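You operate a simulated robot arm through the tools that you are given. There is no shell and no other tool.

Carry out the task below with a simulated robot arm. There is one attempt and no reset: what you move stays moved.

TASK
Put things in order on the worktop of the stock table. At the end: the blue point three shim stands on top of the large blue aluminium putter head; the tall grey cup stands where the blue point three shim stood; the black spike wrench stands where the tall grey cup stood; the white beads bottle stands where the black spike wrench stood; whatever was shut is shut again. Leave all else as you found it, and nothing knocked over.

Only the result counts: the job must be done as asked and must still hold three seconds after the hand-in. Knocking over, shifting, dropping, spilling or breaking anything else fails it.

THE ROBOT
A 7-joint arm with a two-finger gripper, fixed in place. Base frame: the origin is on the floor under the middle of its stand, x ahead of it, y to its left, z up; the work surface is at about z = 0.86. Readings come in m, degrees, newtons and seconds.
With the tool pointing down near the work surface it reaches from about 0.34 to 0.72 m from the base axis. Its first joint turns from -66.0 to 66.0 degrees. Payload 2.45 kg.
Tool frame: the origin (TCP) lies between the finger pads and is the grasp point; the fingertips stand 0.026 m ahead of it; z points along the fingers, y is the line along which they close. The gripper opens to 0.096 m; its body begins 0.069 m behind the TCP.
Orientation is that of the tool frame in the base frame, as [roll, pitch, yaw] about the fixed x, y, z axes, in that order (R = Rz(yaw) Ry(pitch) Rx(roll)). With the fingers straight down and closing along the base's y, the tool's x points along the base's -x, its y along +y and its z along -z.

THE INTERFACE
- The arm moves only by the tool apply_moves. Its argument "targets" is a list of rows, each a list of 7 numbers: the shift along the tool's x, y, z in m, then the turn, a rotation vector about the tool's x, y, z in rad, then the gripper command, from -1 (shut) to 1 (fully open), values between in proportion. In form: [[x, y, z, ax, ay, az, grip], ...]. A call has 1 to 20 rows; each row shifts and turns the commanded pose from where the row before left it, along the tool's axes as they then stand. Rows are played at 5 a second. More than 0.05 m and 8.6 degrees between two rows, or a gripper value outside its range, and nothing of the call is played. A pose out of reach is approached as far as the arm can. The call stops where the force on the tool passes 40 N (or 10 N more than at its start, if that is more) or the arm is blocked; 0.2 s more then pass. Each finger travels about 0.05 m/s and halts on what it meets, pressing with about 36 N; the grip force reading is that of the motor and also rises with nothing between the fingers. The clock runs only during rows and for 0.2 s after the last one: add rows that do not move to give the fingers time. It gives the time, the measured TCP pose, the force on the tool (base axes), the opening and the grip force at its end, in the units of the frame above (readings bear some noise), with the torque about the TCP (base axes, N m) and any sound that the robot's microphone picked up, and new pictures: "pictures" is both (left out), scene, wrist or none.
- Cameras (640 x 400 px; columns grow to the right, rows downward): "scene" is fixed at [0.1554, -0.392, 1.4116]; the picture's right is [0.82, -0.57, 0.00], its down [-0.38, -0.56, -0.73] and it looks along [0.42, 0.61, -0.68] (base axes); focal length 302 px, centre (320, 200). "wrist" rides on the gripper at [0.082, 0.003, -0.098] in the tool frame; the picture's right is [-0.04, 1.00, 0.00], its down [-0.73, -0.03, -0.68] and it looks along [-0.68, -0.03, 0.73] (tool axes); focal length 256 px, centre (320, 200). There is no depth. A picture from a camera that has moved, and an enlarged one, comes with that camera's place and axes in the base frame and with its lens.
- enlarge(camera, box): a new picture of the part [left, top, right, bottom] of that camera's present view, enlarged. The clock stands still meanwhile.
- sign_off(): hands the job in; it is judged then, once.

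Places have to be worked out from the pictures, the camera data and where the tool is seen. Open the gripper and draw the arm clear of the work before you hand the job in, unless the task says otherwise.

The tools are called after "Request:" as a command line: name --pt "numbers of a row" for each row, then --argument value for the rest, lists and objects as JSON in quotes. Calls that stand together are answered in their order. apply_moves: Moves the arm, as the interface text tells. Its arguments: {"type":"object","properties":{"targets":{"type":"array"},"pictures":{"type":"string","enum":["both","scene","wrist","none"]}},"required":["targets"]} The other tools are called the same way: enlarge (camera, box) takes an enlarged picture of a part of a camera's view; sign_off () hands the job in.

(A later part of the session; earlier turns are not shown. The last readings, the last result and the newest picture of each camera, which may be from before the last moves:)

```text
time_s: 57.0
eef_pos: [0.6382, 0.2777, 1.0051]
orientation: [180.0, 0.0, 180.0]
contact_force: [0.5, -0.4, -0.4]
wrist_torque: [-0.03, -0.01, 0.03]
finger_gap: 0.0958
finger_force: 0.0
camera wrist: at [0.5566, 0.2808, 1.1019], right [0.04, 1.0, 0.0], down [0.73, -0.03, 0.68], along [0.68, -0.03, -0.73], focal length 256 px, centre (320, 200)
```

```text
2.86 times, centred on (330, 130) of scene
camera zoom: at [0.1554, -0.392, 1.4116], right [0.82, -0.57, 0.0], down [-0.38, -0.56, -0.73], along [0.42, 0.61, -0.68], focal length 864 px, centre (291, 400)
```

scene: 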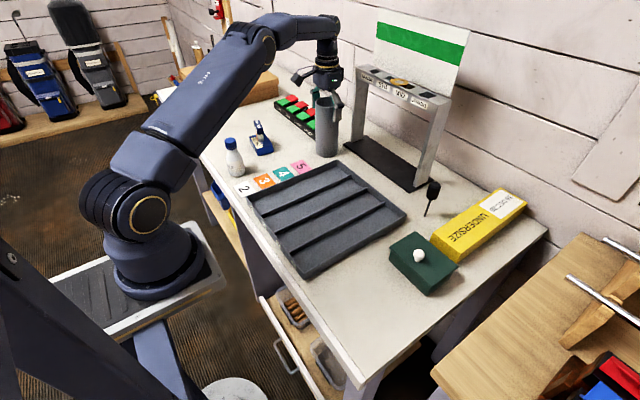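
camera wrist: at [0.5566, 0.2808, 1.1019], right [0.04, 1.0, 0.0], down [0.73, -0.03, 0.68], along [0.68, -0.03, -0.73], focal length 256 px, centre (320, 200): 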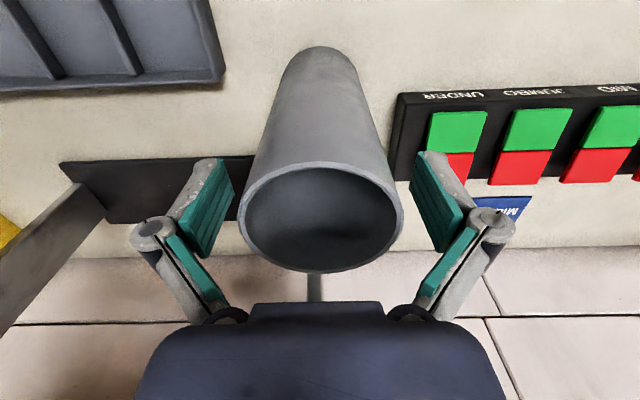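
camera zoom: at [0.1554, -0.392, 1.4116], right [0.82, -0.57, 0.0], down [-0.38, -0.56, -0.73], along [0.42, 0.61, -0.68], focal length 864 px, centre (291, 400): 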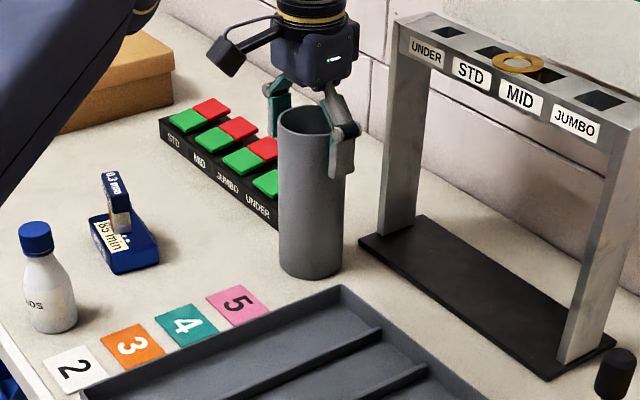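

The cup stands at the shim's old spot. I rise clear of its rim, pull back a little from the gate and travel towards the spike wrench.

Request:
apply_moves --pt "0 0 -0.01 0 0 0 1" --pt "0 0 -0.02 0 0 0 1" --pt "0 0 -0.03 0 0 0 1" --pt "0 0 -0.03 0 0 0 1" --pt "0 0 -0.03 0 0 0 1" --pt "0.02 -0.01 -0.01 0 0 0 1" --pt "0.02 -0.03 0 0 0 0 1" --pt "0 -0.038 0 0 0 0 1" --pt "0 -0.038 0 0 0 0 1" --pt "0 -0.038 0 0 0 0 1" --pt "0 -0.038 0 0 0 0 0.8" --pt "0 -0.038 0 0 0 0 0.6" --pt "0 -0.038 0 0 0 0 0.4" --pt "0 -0.038 0 0 0 0 0.35" --pt "0 -0.038 0 0 0 0 0.35" --pt "0 -0.036 0 0 0 0 0.35" --pt "0 0 0 0 0 0 0.35"

Request:
enlarge --camera "scene" --box '[220, 60, 400, 200]'

Request:
enlarge --camera "wrist" --box '[220, 60, 420, 220]'

```text
time_s: 60.6
eef_pos: [0.5928, -0.1057, 1.1149]
orientation: [-180.0, 0.0, -180.0]
contact_force: [0.3, 0.4, -0.2]
wrist_torque: [0.02, 0.03, 0.01]
finger_gap: 0.0648
finger_force: 0.0
out of reach, approached as far as the arm can: row 5
camera wrist: at [0.5101, -0.1021, 1.2121], right [0.04, 1.0, 0.0], down [0.73, -0.03, 0.68], along [0.68, -0.03, -0.73], focal length 256 px, centre (320, 200)
```

scene: 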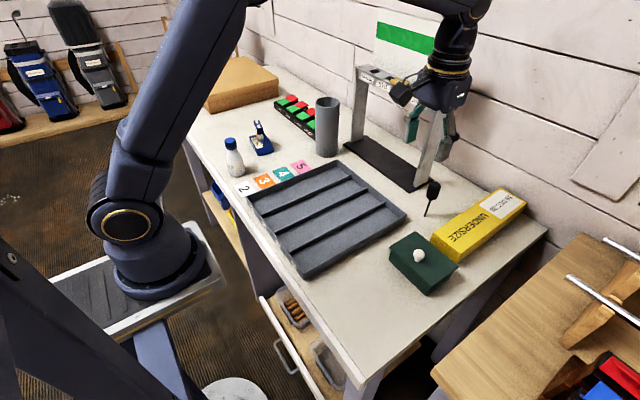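
wrist: 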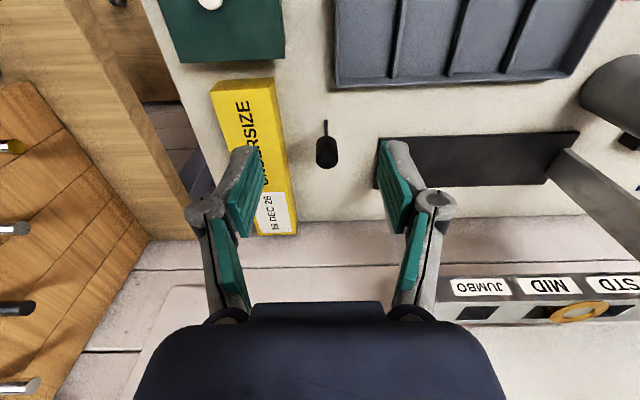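

```text
2.86 times, centred on (310, 130) of scene
camera zoom: at [0.1554, -0.392, 1.4115], right [0.82, -0.57, 0.0], down [-0.38, -0.56, -0.73], along [0.42, 0.61, -0.68], focal length 864 px, centre (349, 400)
```

zoom: 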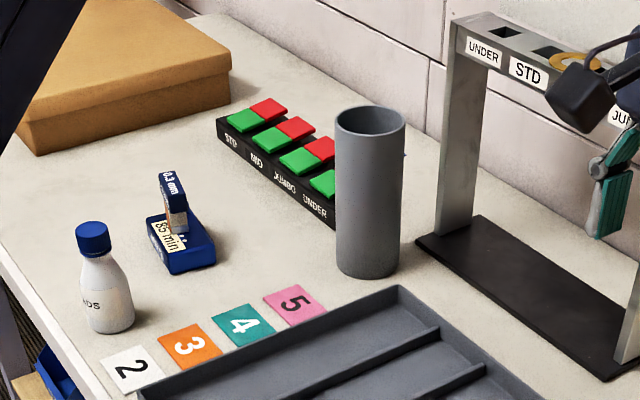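

```text
2.50 times, centred on (320, 140) of wrist
camera zoom: at [0.5101, -0.1021, 1.2121], right [0.04, 1.0, 0.0], down [0.73, -0.03, 0.68], along [0.68, -0.03, -0.73], focal length 640 px, centre (320, 350)
```

zoom: 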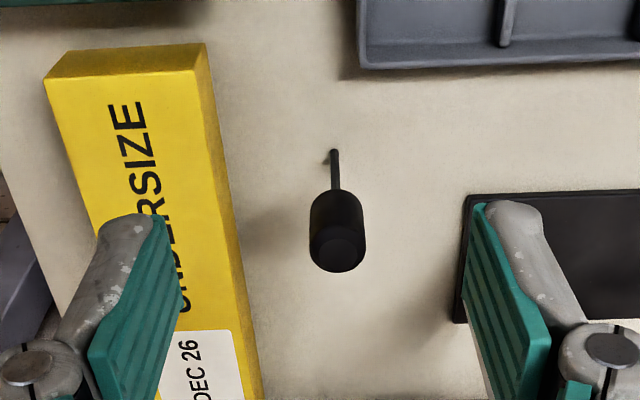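

The wrench's axis is near (0.6795, -0.1013), handle ≈ 26 mm thick between z ≈ 0.918 and 0.962. I move above it at z ≈ 1.05 and check again.

Request:
apply_moves --pt "-0.015 0.0012 0.03 0 0 0 0.35" --pt "-0.025 0.0012 0.02 0 0 0 0.35" --pt "-0.025 0.0013 0.014 0 0 0 0.35" --pt "-0.0224 0 0 0 0 0 0.35" --pt "0 0 0 0 0 0 0.35"

Request:
enlarge --camera "wrist" --box '[220, 60, 420, 220]'

Request:
enlarge --camera "scene" --box '[370, 70, 530, 240]'

```text
time_s: 61.8
eef_pos: [0.6802, -0.1015, 1.0507]
orientation: [-180.0, 0.0, 180.0]
contact_force: [-0.1, -0.1, 0.6]
wrist_torque: [-0.01, 0.04, 0.0]
finger_gap: 0.0649
finger_force: 0.0
camera wrist: at [0.5985, -0.0978, 1.1473], right [0.04, 1.0, 0.0], down [0.73, -0.03, 0.68], along [0.68, -0.03, -0.73], focal length 256 px, centre (320, 200)
```

scene: 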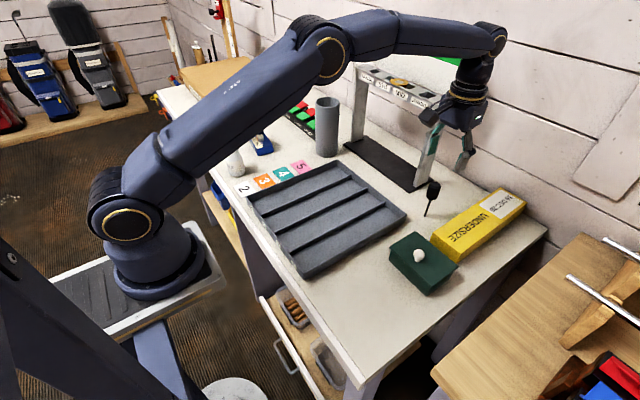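
wrist: 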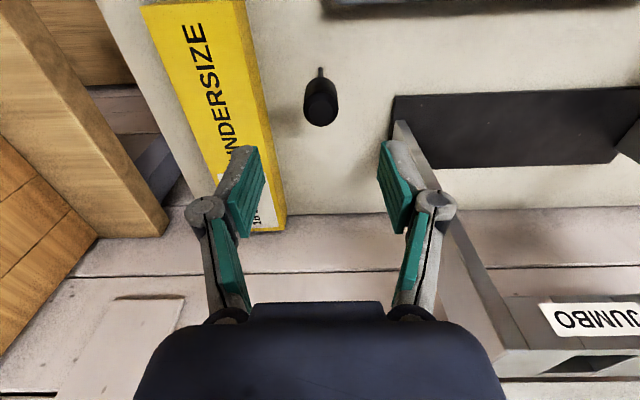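

```text
2.50 times, centred on (320, 140) of wrist
camera zoom: at [0.5985, -0.0978, 1.1473], right [0.04, 1.0, 0.0], down [0.73, -0.03, 0.68], along [0.68, -0.03, -0.73], focal length 640 px, centre (320, 350)
```

zoom: 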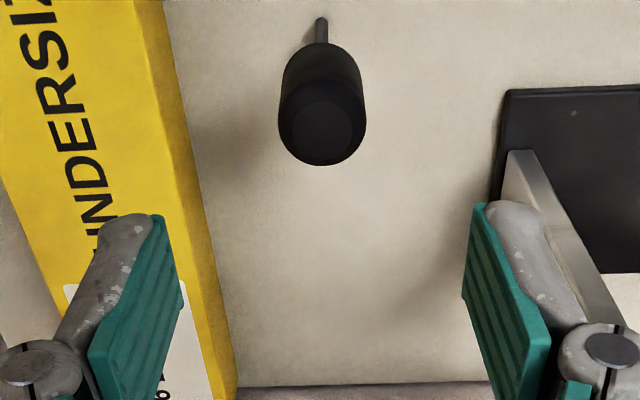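

```text
2.35 times, centred on (450, 155) of scene
camera zoom: at [0.1554, -0.392, 1.4115], right [0.82, -0.57, 0.0], down [-0.38, -0.56, -0.73], along [0.42, 0.61, -0.68], focal length 711 px, centre (14, 306)
```

zoom: 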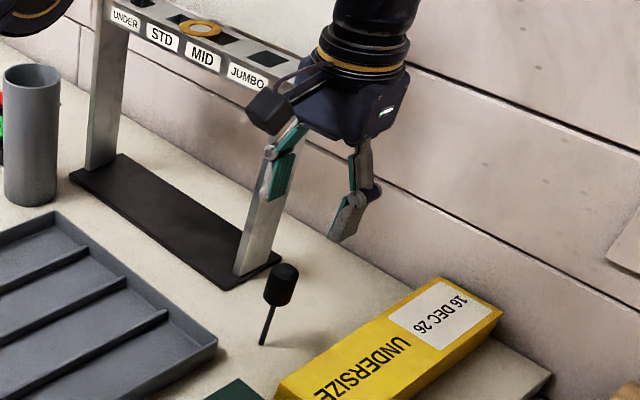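

The wrench is centred to within about a millimetre. I narrow the opening to about 5 cm and descend around the handle to z ≈ 0.941.

Request:
apply_moves --pt "-0.001 0 0.02 0 0 0 0.1" --pt "0 0 0.025 0 0 0 0.1" --pt "0 0 0.02 0 0 0 0.1" --pt "0 0 0.015 0 0 0 0.1" --pt "0 0 0.015 0 0 0 0.1" --pt "0 0 0.0145 0 0 0 0.1" --pt "0 0 0 0 0 0 0.1"

Request:
enlarge --camera "wrist" --box '[220, 80, 420, 260]'

Request:
enlarge --camera "scene" --box '[390, 120, 490, 240]'

```text
time_s: 63.4
eef_pos: [0.6815, -0.1016, 0.9416]
orientation: [180.0, 0.0, -179.9]
contact_force: [0.3, -0.1, 0.9]
wrist_torque: [0.01, 0.01, -0.03]
finger_gap: 0.0529
finger_force: 0.1
camera wrist: at [0.5997, -0.0985, 1.038], right [0.04, 1.0, 0.0], down [0.73, -0.03, 0.68], along [0.68, -0.03, -0.73], focal length 256 px, centre (320, 200)
```

scene: 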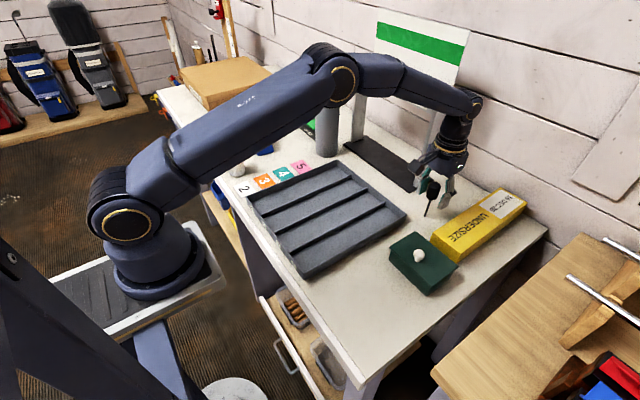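
wrist: 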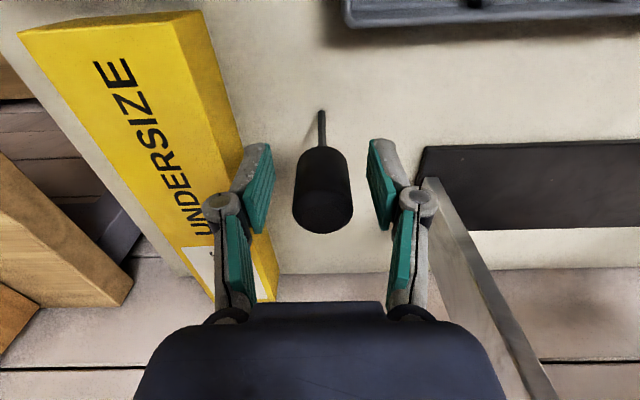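

```text
2.22 times, centred on (320, 170) of wrist
camera zoom: at [0.5997, -0.0985, 1.038], right [0.04, 1.0, 0.0], down [0.73, -0.03, 0.68], along [0.68, -0.03, -0.73], focal length 569 px, centre (320, 267)
```

zoom: 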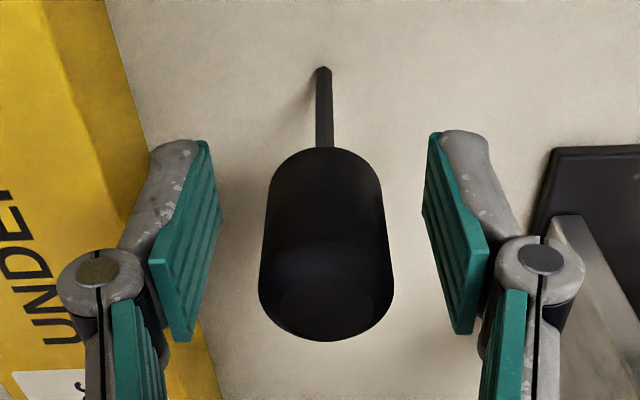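

```text
3.33 times, centred on (440, 180) of scene
camera zoom: at [0.1554, -0.392, 1.4115], right [0.82, -0.57, 0.0], down [-0.38, -0.56, -0.73], along [0.42, 0.61, -0.68], focal length 1008 px, centre (-80, 267)
```

zoom: 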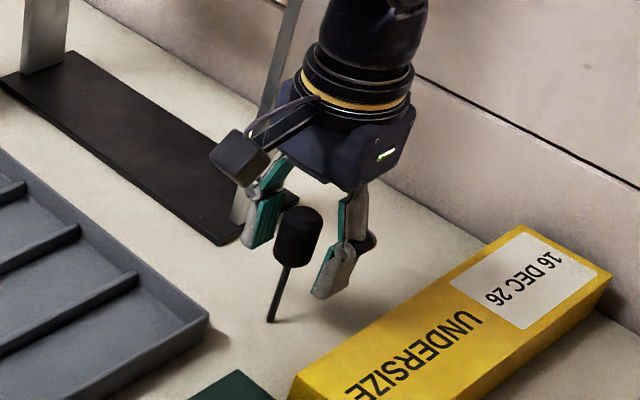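

The handle sits centred between the pads. I close slowly on it and check.

Request:
apply_moves --pt "0 0.0005 0 0 0 0 -0.1" --pt "0 0 0 0 0 0 -0.3" --pt "0 0 0 0 0 0 -0.4" --pt "0 0 0 0 0 0 -0.5" --pt "0 0 0 0 0 0 -0.8" --pt "0 0 0 0 0 0 -1" --pt "0 0 0 0 0 0 -1"

Request:
enlarge --camera "wrist" --box '[220, 80, 420, 260]'

Request:
enlarge --camera "scene" --box '[390, 120, 490, 240]'

```text
time_s: 65.0
eef_pos: [0.6814, -0.1019, 0.9426]
orientation: [179.9, 0.0, -180.0]
contact_force: [0.0, 0.4, 1.1]
wrist_torque: [0.07, 0.0, -0.01]
finger_gap: 0.0249
finger_force: 35.7
camera wrist: at [0.5997, -0.0978, 1.0382], right [0.04, 1.0, 0.0], down [0.73, -0.03, 0.68], along [0.68, -0.03, -0.73], focal length 256 px, centre (320, 200)
```

scene: 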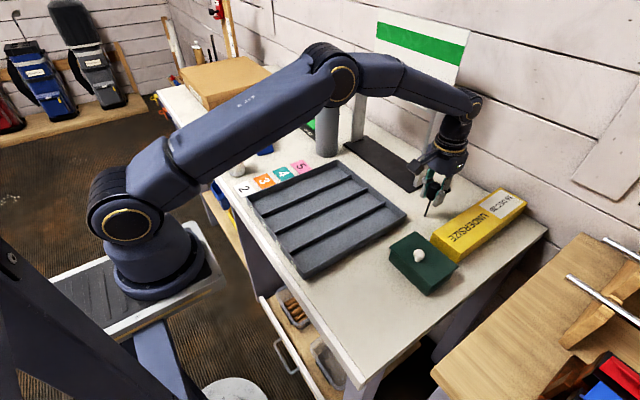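
wrist: 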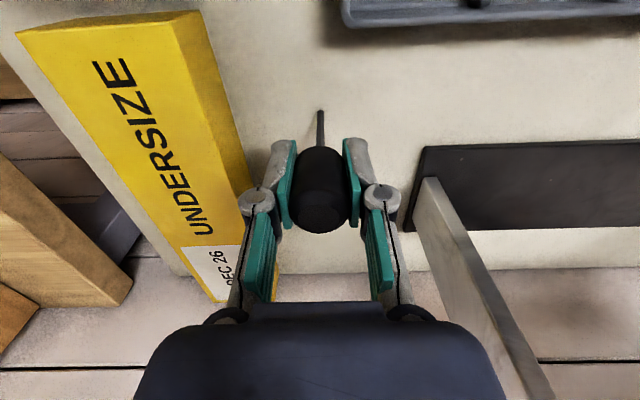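

```text
2.22 times, centred on (320, 170) of wrist
camera zoom: at [0.5997, -0.0978, 1.0382], right [0.04, 1.0, 0.0], down [0.73, -0.03, 0.68], along [0.68, -0.03, -0.73], focal length 569 px, centre (320, 267)
```

zoom: 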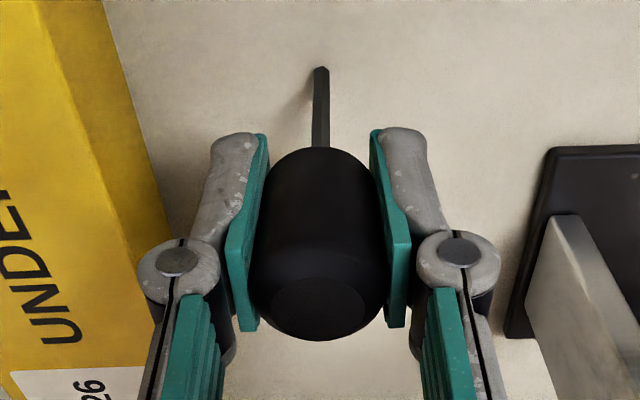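

```text
3.33 times, centred on (440, 180) of scene
camera zoom: at [0.1554, -0.392, 1.4116], right [0.82, -0.57, 0.0], down [-0.38, -0.56, -0.73], along [0.42, 0.61, -0.68], focal length 1008 px, centre (-80, 267)
```

zoom: 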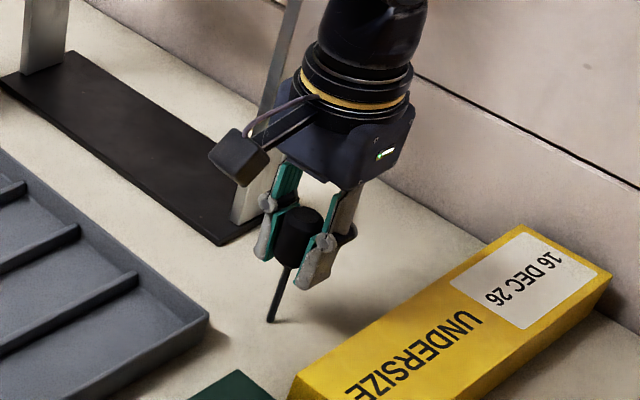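

Gripped (25 mm). I lift very slowly at first and check that it comes along without slipping.

Request:
apply_moves --pt "0 0 -0.002 0 0 0 -1" --pt "0 0 -0.002 0 0 0 -1" --pt "0 0 -0.003 0 0 0 -1" --pt "0 0 -0.004 0 0 0 -1" --pt "0 0 -0.005 0 0 0 -1" --pt "0 0 0 0 0 0 -1"

Request:
enlarge --camera "wrist" --box '[220, 80, 420, 260]'

```text
time_s: 66.4
eef_pos: [0.6812, -0.1007, 0.9567]
orientation: [179.9, 0.0, -179.9]
contact_force: [0.0, -0.1, -0.8]
wrist_torque: [0.02, -0.03, 0.03]
finger_gap: 0.0247
finger_force: 36.3
camera wrist: at [0.5992, -0.0973, 1.054], right [0.04, 1.0, 0.0], down [0.73, -0.03, 0.68], along [0.68, -0.03, -0.73], focal length 256 px, centre (320, 200)
```

scene: 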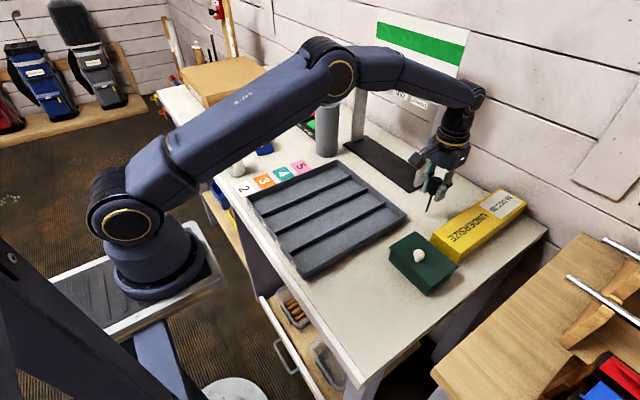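
wrist: 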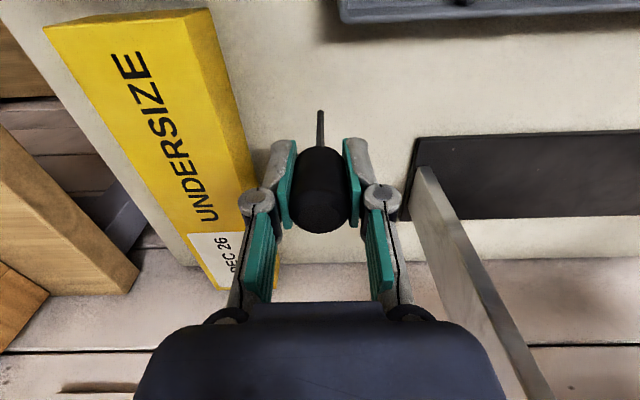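

```text
2.22 times, centred on (320, 170) of wrist
camera zoom: at [0.5992, -0.0973, 1.054], right [0.04, 1.0, 0.0], down [0.73, -0.03, 0.68], along [0.68, -0.03, -0.73], focal length 569 px, centre (320, 267)
```

zoom: 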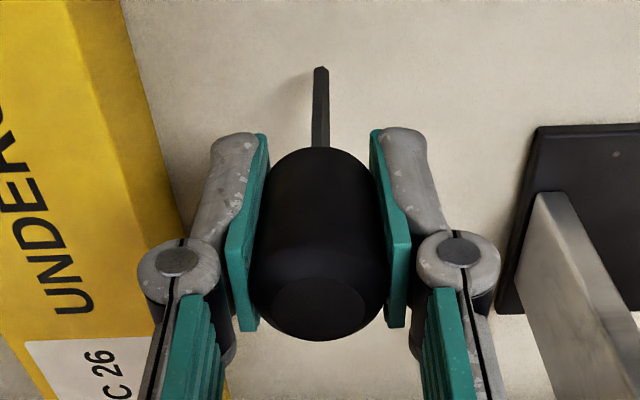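

The wrench came along unchanged. I raise it to z ≈ 1.05 and carry it towards the cup's old place at (0.383, -0.211).

Request:
apply_moves --pt "0 0 -0.008 0 0 0 -1" --pt "0 0 -0.014 0 0 0 -1" --pt "0 0 -0.018 0 0 0 -1" --pt "0 0 -0.02 0 0 0 -1" --pt "0 0 -0.018 0 0 0 -1" --pt "0 0 -0.01 0 0 0 -1" --pt "0.008 -0.003 -0.004 0 0 0 -1" --pt "0.016 -0.006 0 0 0 0 -1" --pt "0.024 -0.0089 0 0 0 0 -1" --pt "0.026 -0.0096 0 0 0 0 -1" --pt "0.026 -0.0096 0 0 0 0 -1" --pt "0.026 -0.0096 0 0 0 0 -1" --pt "0.026 -0.0096 0 0 0 0 -1" --pt "0.026 -0.0096 0 0 0 0 -1" --pt "0.026 -0.0096 0 0 0 0 -1" --pt "0.026 -0.0096 0 0 0 0 -1" --pt "0.026 -0.0096 0 0 0 0 -1" --pt "0.02 -0.0074 0 0 0 0 -1" --pt "0.012 -0.0045 0 0 0 0 -1" --pt "0 0 0 0 0 0 -1"

Request:
enlarge --camera "wrist" --box '[220, 80, 420, 260]'

```text
time_s: 70.6
eef_pos: [0.3928, -0.2087, 1.0495]
orientation: [-179.9, -0.1, -179.9]
contact_force: [-0.2, 0.2, -0.3]
wrist_torque: [0.0, 0.02, 0.01]
finger_gap: 0.0245
finger_force: 36.7
camera wrist: at [0.3107, -0.2045, 1.1459], right [0.04, 1.0, 0.0], down [0.73, -0.03, 0.68], along [0.68, -0.03, -0.73], focal length 256 px, centre (320, 200)
```

scene: 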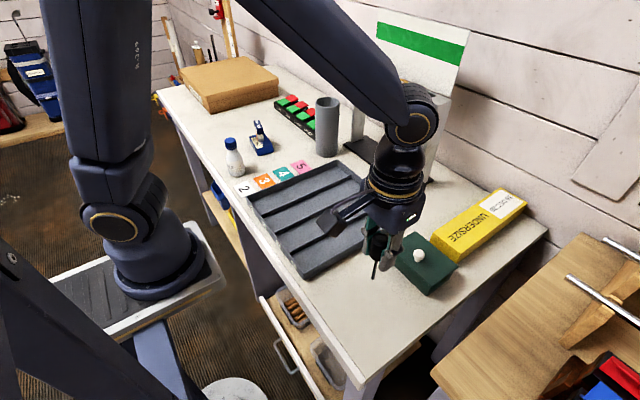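
wrist: 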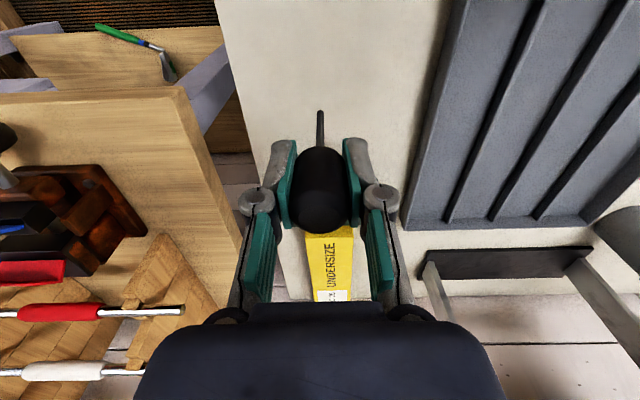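

```text
2.22 times, centred on (320, 170) of wrist
camera zoom: at [0.3107, -0.2045, 1.1459], right [0.04, 1.0, 0.0], down [0.73, -0.03, 0.68], along [0.68, -0.03, -0.73], focal length 569 px, centre (320, 267)
```

zoom: 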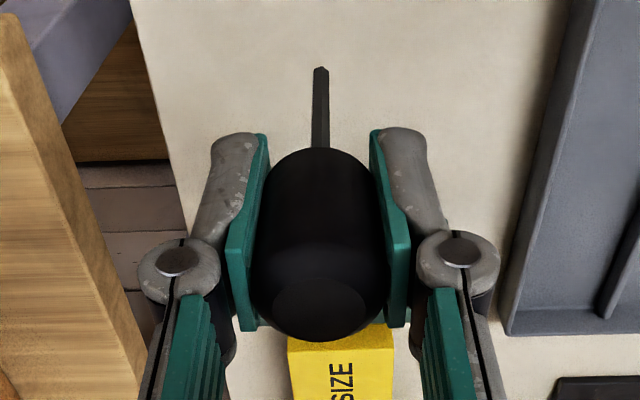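

The wrench still hangs exactly as gripped. I shift the last centimetre to (0.384, -0.211) and lower to about 1 cm above the table.

Request:
apply_moves --pt "0.0085 -0.0033 0.01 0 0 0 -1" --pt "0 0 0.015 0 0 0 -1" --pt "0 0 0.02 0 0 0 -1" --pt "0 0 0.02 0 0 0 -1" --pt "0 0 0.015 0 0 0 -1" --pt "0 0 0.01 0 0 0 -1" --pt "0 0 0.008 0 0 0 -1" --pt "0 0 0 0 0 0 -1"

Request:
enlarge --camera "scene" --box '[310, 200, 450, 340]'

```text
time_s: 72.4
eef_pos: [0.3859, -0.2105, 0.9502]
orientation: [-180.0, 0.0, -180.0]
contact_force: [-0.1, 0.4, -1.1]
wrist_torque: [-0.05, -0.02, 0.0]
finger_gap: 0.0248
finger_force: 35.9
camera wrist: at [0.303, -0.2077, 1.0471], right [0.04, 1.0, 0.0], down [0.73, -0.03, 0.68], along [0.68, -0.03, -0.73], focal length 256 px, centre (320, 200)
```

scene: 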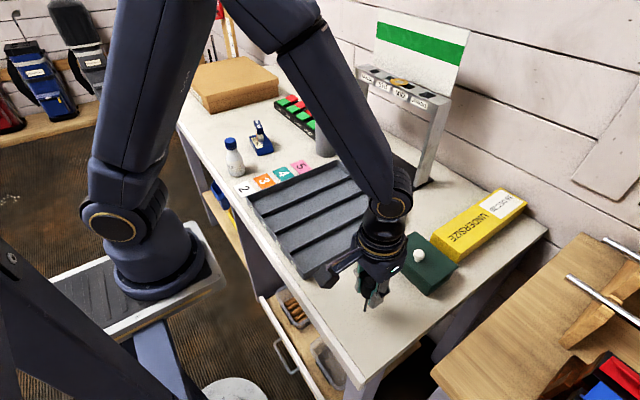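
wrist: 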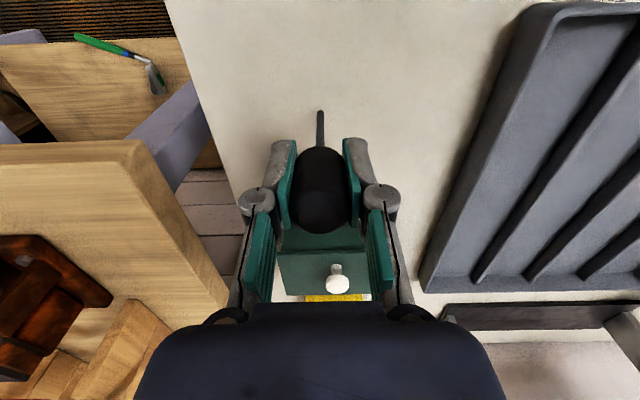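

```text
2.86 times, centred on (380, 270) of scene
camera zoom: at [0.1554, -0.392, 1.4115], right [0.82, -0.57, 0.0], down [-0.38, -0.56, -0.73], along [0.42, 0.61, -0.68], focal length 864 px, centre (149, 0)
```

zoom: 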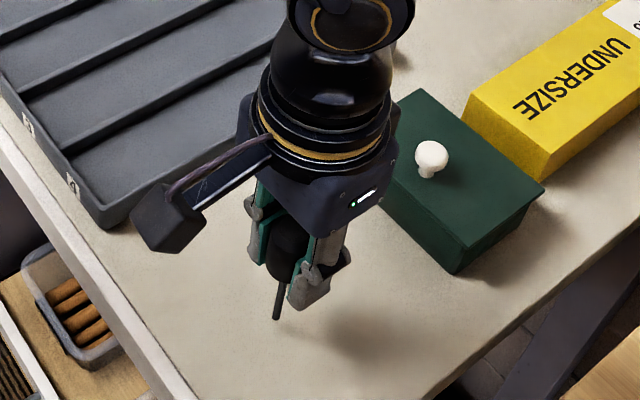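

The tip is right above the cup's old centre. I lower it gently to contact.

Request:
apply_moves --pt "0 0 0.002 0 0 0 -1" --pt "0 0 0.002 0 0 0 -1" --pt "0 0 0.002 0 0 0 -1" --pt "0 0 0 0 0 0 -1" --pictures "none"

Request:
apply_moves --pt "0 0 0.001 0 0 0 -1" --pt "0 0 0 0 0 0 -1" --pictures "none"

Request:
apply_moves --pt "0 0 0.001 0 0 0 -1" --pt "0 0 0 0 0 0 -1" --pictures "none"

```text
time_s: 73.4
eef_pos: [0.3851, -0.2105, 0.9453]
orientation: [179.9, 0.0, -180.0]
contact_force: [-0.1, -0.8, -0.6]
wrist_torque: [0.0, 0.02, 0.02]
finger_gap: 0.0248
finger_force: 36.1
```

```text
time_s: 74.0
eef_pos: [0.387, -0.2096, 0.9439]
orientation: [180.0, 0.0, 179.9]
contact_force: [-0.1, -0.3, 0.1]
wrist_torque: [-0.01, 0.0, -0.02]
finger_gap: 0.0248
finger_force: 36.0
```

```text
time_s: 74.6
eef_pos: [0.3837, -0.211, 0.9431]
orientation: [-180.0, 0.0, -180.0]
contact_force: [0.1, 0.4, -0.2]
wrist_torque: [-0.01, 0.0, 0.0]
finger_gap: 0.0246
finger_force: 36.6
```

Still no contact at about 0.9425. I continue in half-millimetre steps.

Request:
apply_moves --pt "0 0 0.0007 0 0 0 -1" --pt "0 0 0 0 0 0 -1" --pictures "none"

Request:
apply_moves --pt "0 0 0.0007 0 0 0 -1" --pt "0 0 0 0 0 0 -1" --pictures "none"

```text
time_s: 75.2
eef_pos: [0.3841, -0.2108, 0.9426]
orientation: [-180.0, 0.1, 179.9]
contact_force: [0.5, -0.9, -0.9]
wrist_torque: [0.0, -0.03, -0.04]
finger_gap: 0.0245
finger_force: 35.9
```

```text
time_s: 75.8
eef_pos: [0.3855, -0.2109, 0.9419]
orientation: [179.9, 0.0, -179.9]
contact_force: [-0.1, 0.7, -0.1]
wrist_torque: [-0.02, 0.0, 0.0]
finger_gap: 0.025
finger_force: 36.2
```

Request:
apply_moves --pt "0 0 0.0006 0 0 0 -1" --pt "0 0 0 0 0 0 -1" --pictures "none"

Request:
apply_moves --pt "0 0 0.0006 0 0 0 -1" --pt "0 0 0 0 0 0 -1" --pictures "none"

```text
time_s: 76.4
eef_pos: [0.3855, -0.2099, 0.9421]
orientation: [179.9, 0.1, 180.0]
contact_force: [-2.5, 1.0, 15.9]
wrist_torque: [0.19, 0.21, 0.01]
finger_gap: 0.0246
finger_force: 35.8
```

```text
time_s: 77.0
eef_pos: [0.3857, -0.2119, 0.9404]
orientation: [-180.0, 0.0, -180.0]
contact_force: [-3.7, 1.8, 35.8]
wrist_torque: [0.26, 0.31, 0.01]
finger_gap: 0.0246
finger_force: 35.8
```

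That second step pressed harder than wanted (36 N). I back up a millimetre until the force is almost gone.

Request:
apply_moves --pt "0 0 -0.001 0 0 0 -1" --pt "0 0 0 0 0 0 -1" --pictures "wrist"

Request:
enlarge --camera "wrist" --box '[220, 80, 420, 260]'

```text
time_s: 77.6
eef_pos: [0.3856, -0.2105, 0.9408]
orientation: [-179.9, 0.1, 179.9]
contact_force: [4.4, -0.6, 11.4]
wrist_torque: [-0.1, -0.29, 0.01]
finger_gap: 0.0246
finger_force: 35.9
camera wrist: at [0.3032, -0.2079, 1.0379], right [0.04, 1.0, 0.0], down [0.73, -0.03, 0.68], along [0.68, -0.03, -0.73], focal length 256 px, centre (320, 200)
```

wrist: 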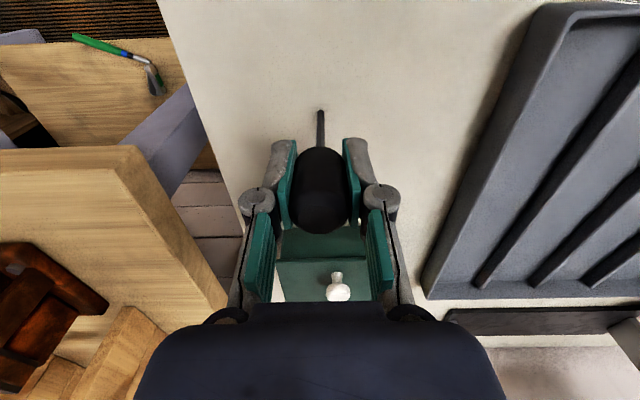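

```text
2.22 times, centred on (320, 170) of wrist
camera zoom: at [0.3032, -0.2079, 1.0379], right [0.04, 1.0, 0.0], down [0.73, -0.03, 0.68], along [0.68, -0.03, -0.73], focal length 569 px, centre (320, 267)
```

zoom: 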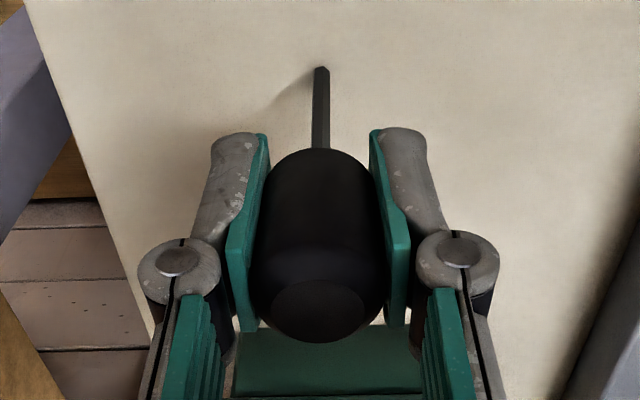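

There is still some side load, so I lift 2 mm to relieve it completely and then approach contact afresh in finer steps.

Request:
apply_moves --pt "0 0 -0.001 0 0 0 -1" --pt "0 0 -0.001 0 0 0 -1" --pt "0 0 0 0 0 0 -1" --pictures "wrist"

Request:
enlarge --camera "wrist" --box '[270, 90, 370, 250]'

Request:
enlarge --camera "scene" --box '[330, 240, 410, 330]'

```text
time_s: 78.4
eef_pos: [0.3857, -0.2104, 0.9435]
orientation: [180.0, 0.0, -180.0]
contact_force: [0.0, 0.3, -0.5]
wrist_torque: [0.03, -0.01, -0.02]
finger_gap: 0.0247
finger_force: 36.0
camera wrist: at [0.3026, -0.2076, 1.0399], right [0.04, 1.0, 0.0], down [0.73, -0.03, 0.68], along [0.68, -0.03, -0.73], focal length 256 px, centre (320, 200)
```

wrist: 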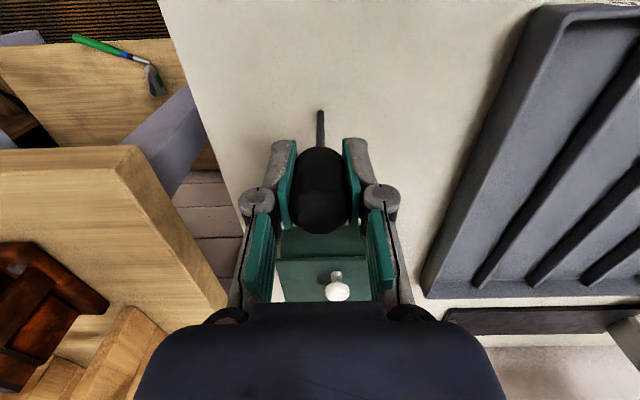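

```text
2.50 times, centred on (320, 170) of wrist
camera zoom: at [0.3026, -0.2076, 1.0399], right [0.04, 1.0, 0.0], down [0.73, -0.03, 0.68], along [0.68, -0.03, -0.73], focal length 640 px, centre (320, 275)
```

zoom: 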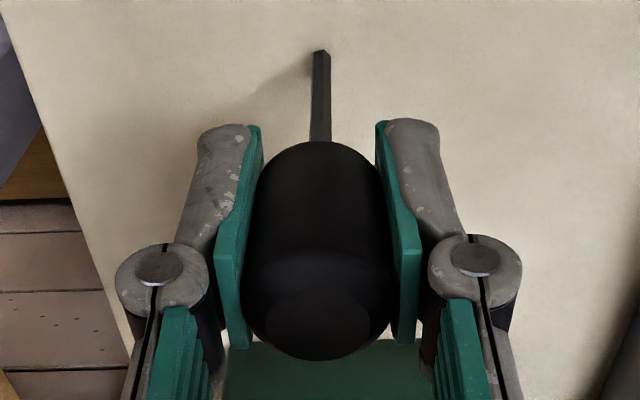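

```text
4.44 times, centred on (370, 285) of scene
camera zoom: at [0.1554, -0.392, 1.4115], right [0.82, -0.57, 0.0], down [-0.38, -0.56, -0.73], along [0.42, 0.61, -0.68], focal length 1344 px, centre (98, -178)
```

zoom: 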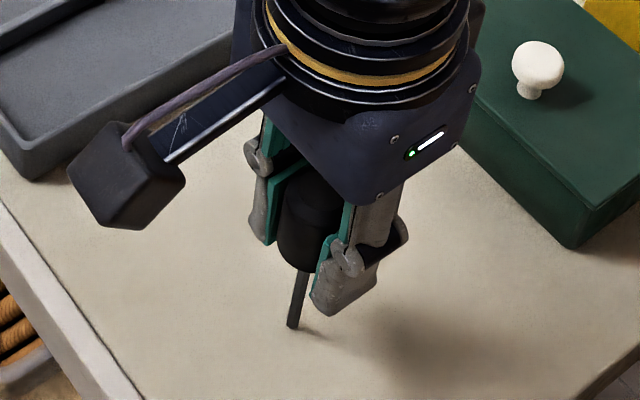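

The wrench's pose in the pads is unchanged. I lower in finer steps to a light touch.

Request:
apply_moves --pt "0 0 0.0006 0 0 0 -1" --pt "0 0 0.0006 0 0 0 -1" --pt "0 0 0 0 0 0 -1" --pictures "none"

```text
time_s: 79.2
eef_pos: [0.3853, -0.2105, 0.9424]
orientation: [-179.9, 0.0, 179.9]
contact_force: [-0.4, -0.1, -0.8]
wrist_torque: [-0.03, -0.01, -0.01]
finger_gap: 0.0248
finger_force: 36.0
```

Request:
apply_moves --pt "0 0 0.0004 0 0 0 -1" --pt "0 0 0 0 0 0 -1" --pictures "none"

```text
time_s: 79.8
eef_pos: [0.3835, -0.2112, 0.9418]
orientation: [-180.0, 0.0, -179.9]
contact_force: [-0.4, -0.7, -0.1]
wrist_torque: [-0.02, 0.01, 0.02]
finger_gap: 0.0244
finger_force: 35.6
```

Request:
apply_moves --pt "0 0 0.0004 0 0 0 -1" --pt "0 0 0 0 0 0 -1" --pictures "none"

```text
time_s: 80.4
eef_pos: [0.3854, -0.2095, 0.9412]
orientation: [180.0, 0.0, 179.9]
contact_force: [-0.2, 0.4, -1.2]
wrist_torque: [0.01, -0.01, -0.01]
finger_gap: 0.0247
finger_force: 36.2
```

Request:
apply_moves --pt "0 0 0.0004 0 0 0 -1" --pt "0 0 0 0 0 0 -1" --pictures "none"

```text
time_s: 81.0
eef_pos: [0.3851, -0.2111, 0.9412]
orientation: [180.0, -0.1, -180.0]
contact_force: [-1.3, 0.2, 6.8]
wrist_torque: [0.09, 0.1, 0.0]
finger_gap: 0.0246
finger_force: 36.0
```

Light contact (about 7 N). I ease 0.2 mm and open the fingers in very small steps.

Request:
apply_moves --pt "0 0 -0.0002 0 0 0 -1" --pt "0 0 0 0 0 0 -0.6" --pt "0 0 0 0 0 0 -0.5" --pt "0 0 0 0 0 0 -0.47" --pt "0 0 0 0 0 0 -0.44" --pt "0 0 0 0 0 0 -0.41" --pt "0 0 0 0 0 0 -0.37" --pt "0 0 0 0 0 0 -0.33"

Request:
enlarge --camera "wrist" --box '[270, 90, 370, 250]'

Request:
enlarge --camera "scene" --box '[330, 240, 410, 330]'

```text
time_s: 82.8
eef_pos: [0.3843, -0.2115, 0.9408]
orientation: [180.0, 0.0, 179.9]
contact_force: [0.4, -0.4, 0.2]
wrist_torque: [-0.02, 0.0, 0.03]
finger_gap: 0.0322
finger_force: 0.1
camera wrist: at [0.303, -0.2074, 1.0381], right [0.04, 1.0, 0.0], down [0.73, -0.03, 0.68], along [0.68, -0.03, -0.73], focal length 256 px, centre (320, 200)
```

scene: 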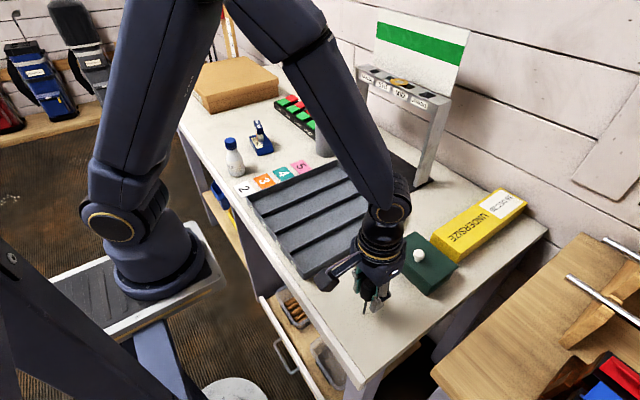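
wrist: 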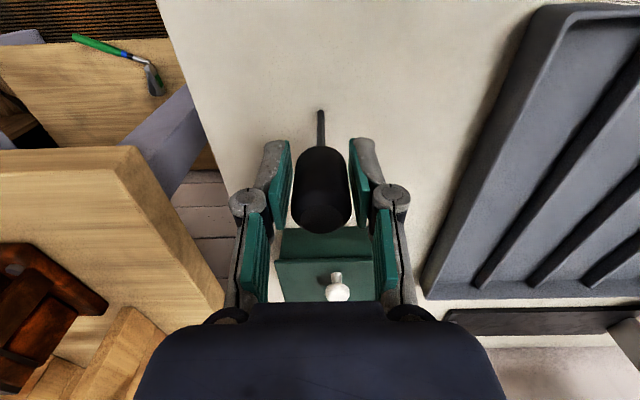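

```text
2.50 times, centred on (320, 170) of wrist
camera zoom: at [0.303, -0.2074, 1.0381], right [0.04, 1.0, 0.0], down [0.73, -0.03, 0.68], along [0.68, -0.03, -0.73], focal length 640 px, centre (320, 275)
```

zoom: 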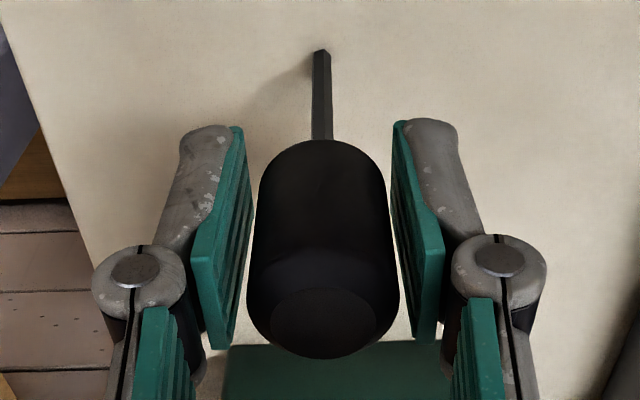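

```text
4.44 times, centred on (370, 285) of scene
camera zoom: at [0.1554, -0.392, 1.4115], right [0.82, -0.57, 0.0], down [-0.38, -0.56, -0.73], along [0.42, 0.61, -0.68], focal length 1344 px, centre (98, -178)
```

zoom: 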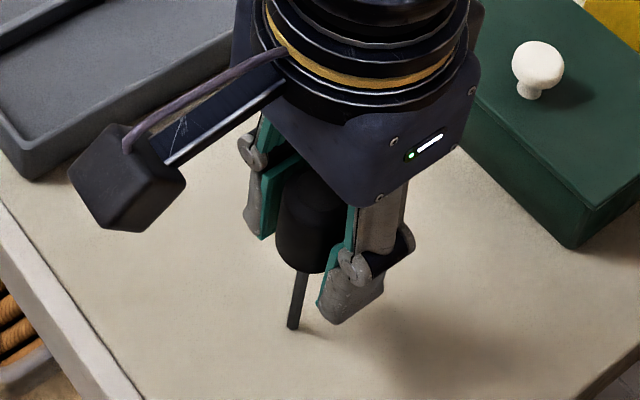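

The wrench seems to stand freely between the open fingers. I wait a second without moving to make sure it is not slowly tipping.

Request:
apply_moves --pt "0 0 0 0 0 0 -0.3" --pt "0 0 0 0 0 0 -0.25" --pt "0 0 0 0 0 0 -0.2" --pt "0 0 0 0 0 0 -0.15" --pt "0 0 0 0 0 0 -0.1" --pt "0 0 0 0 0 0 -0.1"

Request:
enlarge --camera "wrist" --box '[270, 90, 370, 250]'

```text
time_s: 84.2
eef_pos: [0.3848, -0.2092, 0.9415]
orientation: [179.9, 0.1, 180.0]
contact_force: [-0.5, 0.6, -0.7]
wrist_torque: [0.03, 0.01, 0.02]
finger_gap: 0.0436
finger_force: 0.0
camera wrist: at [0.303, -0.2074, 1.0381], right [0.04, 1.0, 0.0], down [0.73, -0.03, 0.68], along [0.68, -0.03, -0.73], focal length 256 px, centre (320, 200)
```

scene: 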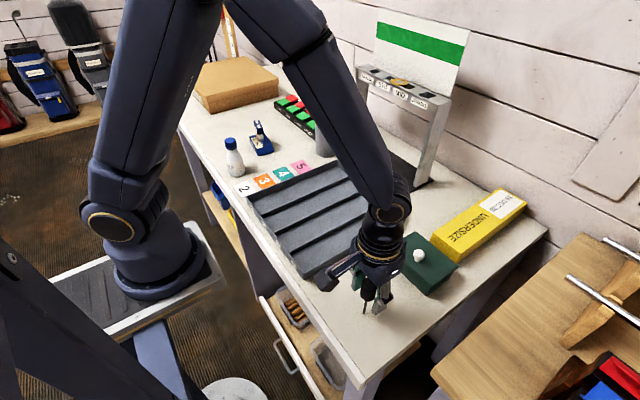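
wrist: 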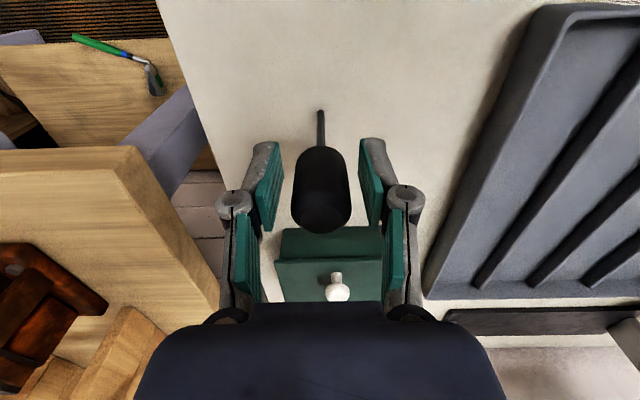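

```text
2.50 times, centred on (320, 170) of wrist
camera zoom: at [0.303, -0.2074, 1.0381], right [0.04, 1.0, 0.0], down [0.73, -0.03, 0.68], along [0.68, -0.03, -0.73], focal length 640 px, centre (320, 275)
```

zoom: 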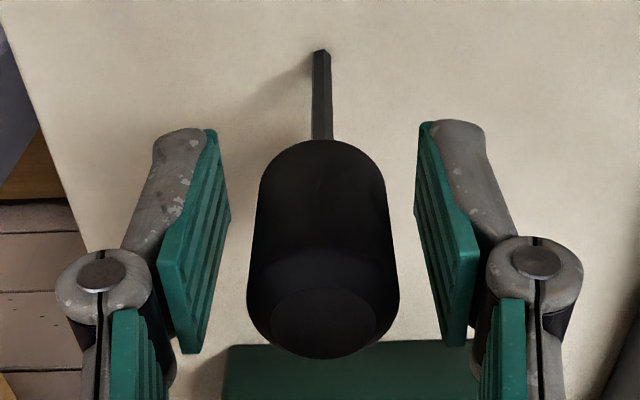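

The wrench is standing steadily. I rise straight up from it, slowly at first, then travel over to the bottle for a closer look.

Request:
apply_moves --pt "0 0 -0.005 0 0 0 -0.1" --pt "0 0 -0.01 0 0 0 -0.1" --pt "0 0 -0.015 0 0 0 -0.1" --pt "0 0 -0.02 0 0 0 -0.1" --pt "0 0 -0.03 0 0 0 -0.1" --pt "0 0 -0.04 0 0 0 0.2" --pt "0 0 0 0 0 0 0.5"

Request:
enlarge --camera "scene" --box '[310, 220, 450, 340]'

```text
time_s: 85.8
eef_pos: [0.3851, -0.2107, 1.062]
orientation: [180.0, 0.0, 179.9]
contact_force: [-0.4, 0.7, -0.4]
wrist_torque: [0.0, 0.01, 0.03]
finger_gap: 0.0721
finger_force: 0.0
camera wrist: at [0.303, -0.2069, 1.1576], right [0.04, 1.0, 0.0], down [0.73, -0.03, 0.68], along [0.68, -0.03, -0.73], focal length 256 px, centre (320, 200)
```

scene: 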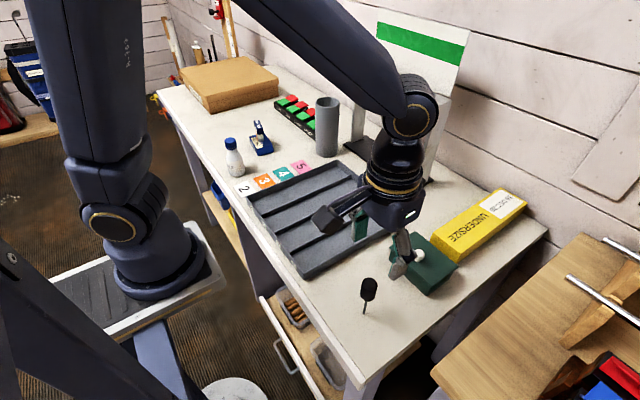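
wrist: 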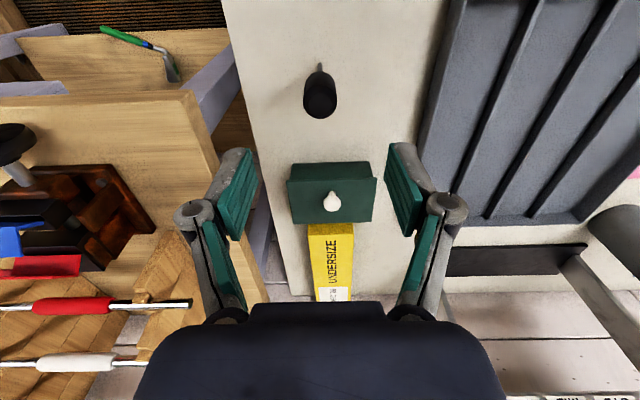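

```text
3.33 times, centred on (380, 280) of scene
camera zoom: at [0.1554, -0.392, 1.4116], right [0.82, -0.57, 0.0], down [-0.38, -0.56, -0.73], along [0.42, 0.61, -0.68], focal length 1008 px, centre (120, -67)
```

zoom: 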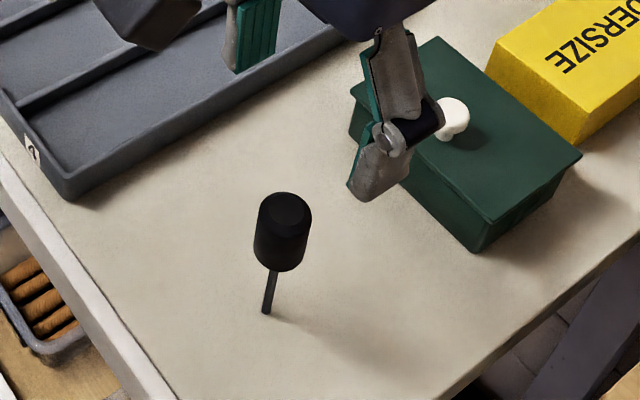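

The wrench stands exactly where the cup's centre was. I travel left at safe height to the bottle.

Request:
apply_moves --pt "0 0.02 -0.02 0 0 0 1" --pt "0 0.04 -0.02 0 0 0 1" --pt "0 0.04 0 0 0 0 1" --pt "0 0.04 0 0 0 0 1" --pt "0 0.04 0 0 0 0 1" --pt "0 0.04 0 0 0 0 1" --pt "0 0.04 0 0 0 0 1" --pt "0 0.04 0 0 0 0 1" --pt "0 0.04 0 0 0 0 1" --pt "0 0.04 0 0 0 0 1" --pt "0 0.04 0 0 0 0 1" --pt "0 0.04 0 0 0 0 1" --pt "0 0.04 0 0 0 0 1" --pt "0 0.03 0 0 0 0 1" --pt "0 0.016 0 0 0 0 1" --pt "0 0 0 0 0 0 1"

Request:
enlarge --camera "wrist" --box '[220, 0, 420, 200]'

Request:
enlarge --camera "scene" --box '[200, 120, 290, 200]'

```text
time_s: 89.2
eef_pos: [0.3854, 0.3355, 1.1023]
orientation: [-180.0, 0.0, 180.0]
contact_force: [0.3, -0.3, -0.5]
wrist_torque: [-0.03, 0.01, 0.02]
finger_gap: 0.0961
finger_force: 0.0
camera wrist: at [0.303, 0.3382, 1.1983], right [0.04, 1.0, 0.0], down [0.73, -0.03, 0.68], along [0.68, -0.03, -0.73], focal length 256 px, centre (320, 200)
```

scene: 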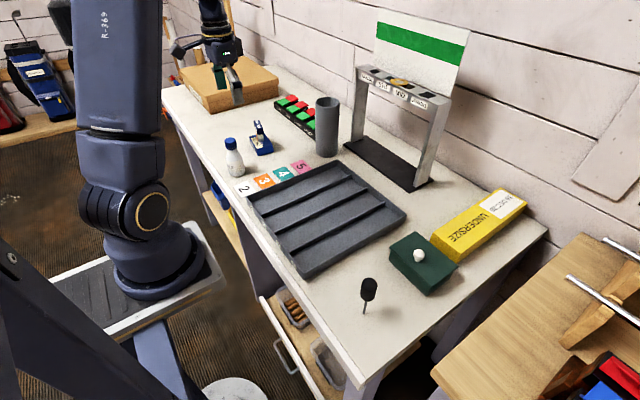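
wrist: 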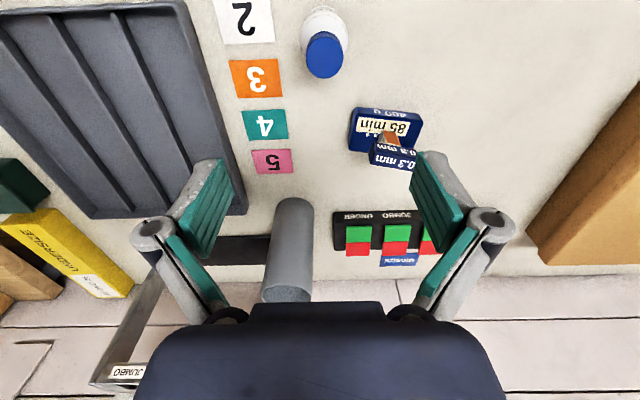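

```text
2.00 times, centred on (320, 100) of wrist
camera zoom: at [0.303, 0.3382, 1.1983], right [0.04, 1.0, 0.0], down [0.73, -0.03, 0.68], along [0.68, -0.03, -0.73], focal length 512 px, centre (320, 400)
```

zoom: 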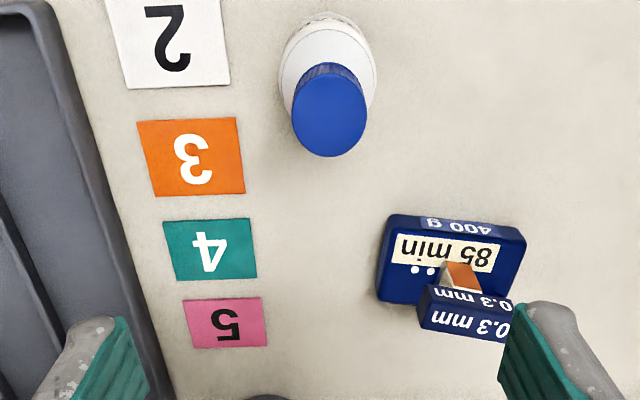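

```text
5.00 times, centred on (245, 160) of scene
camera zoom: at [0.1554, -0.392, 1.4116], right [0.82, -0.57, 0.0], down [-0.38, -0.56, -0.73], along [0.42, 0.61, -0.68], focal length 1512 px, centre (695, 400)
```

zoom: 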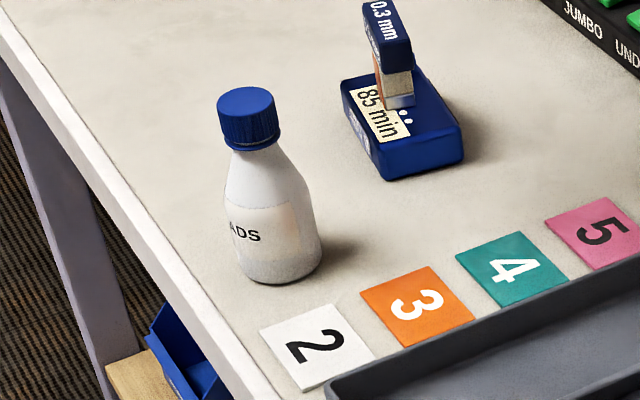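

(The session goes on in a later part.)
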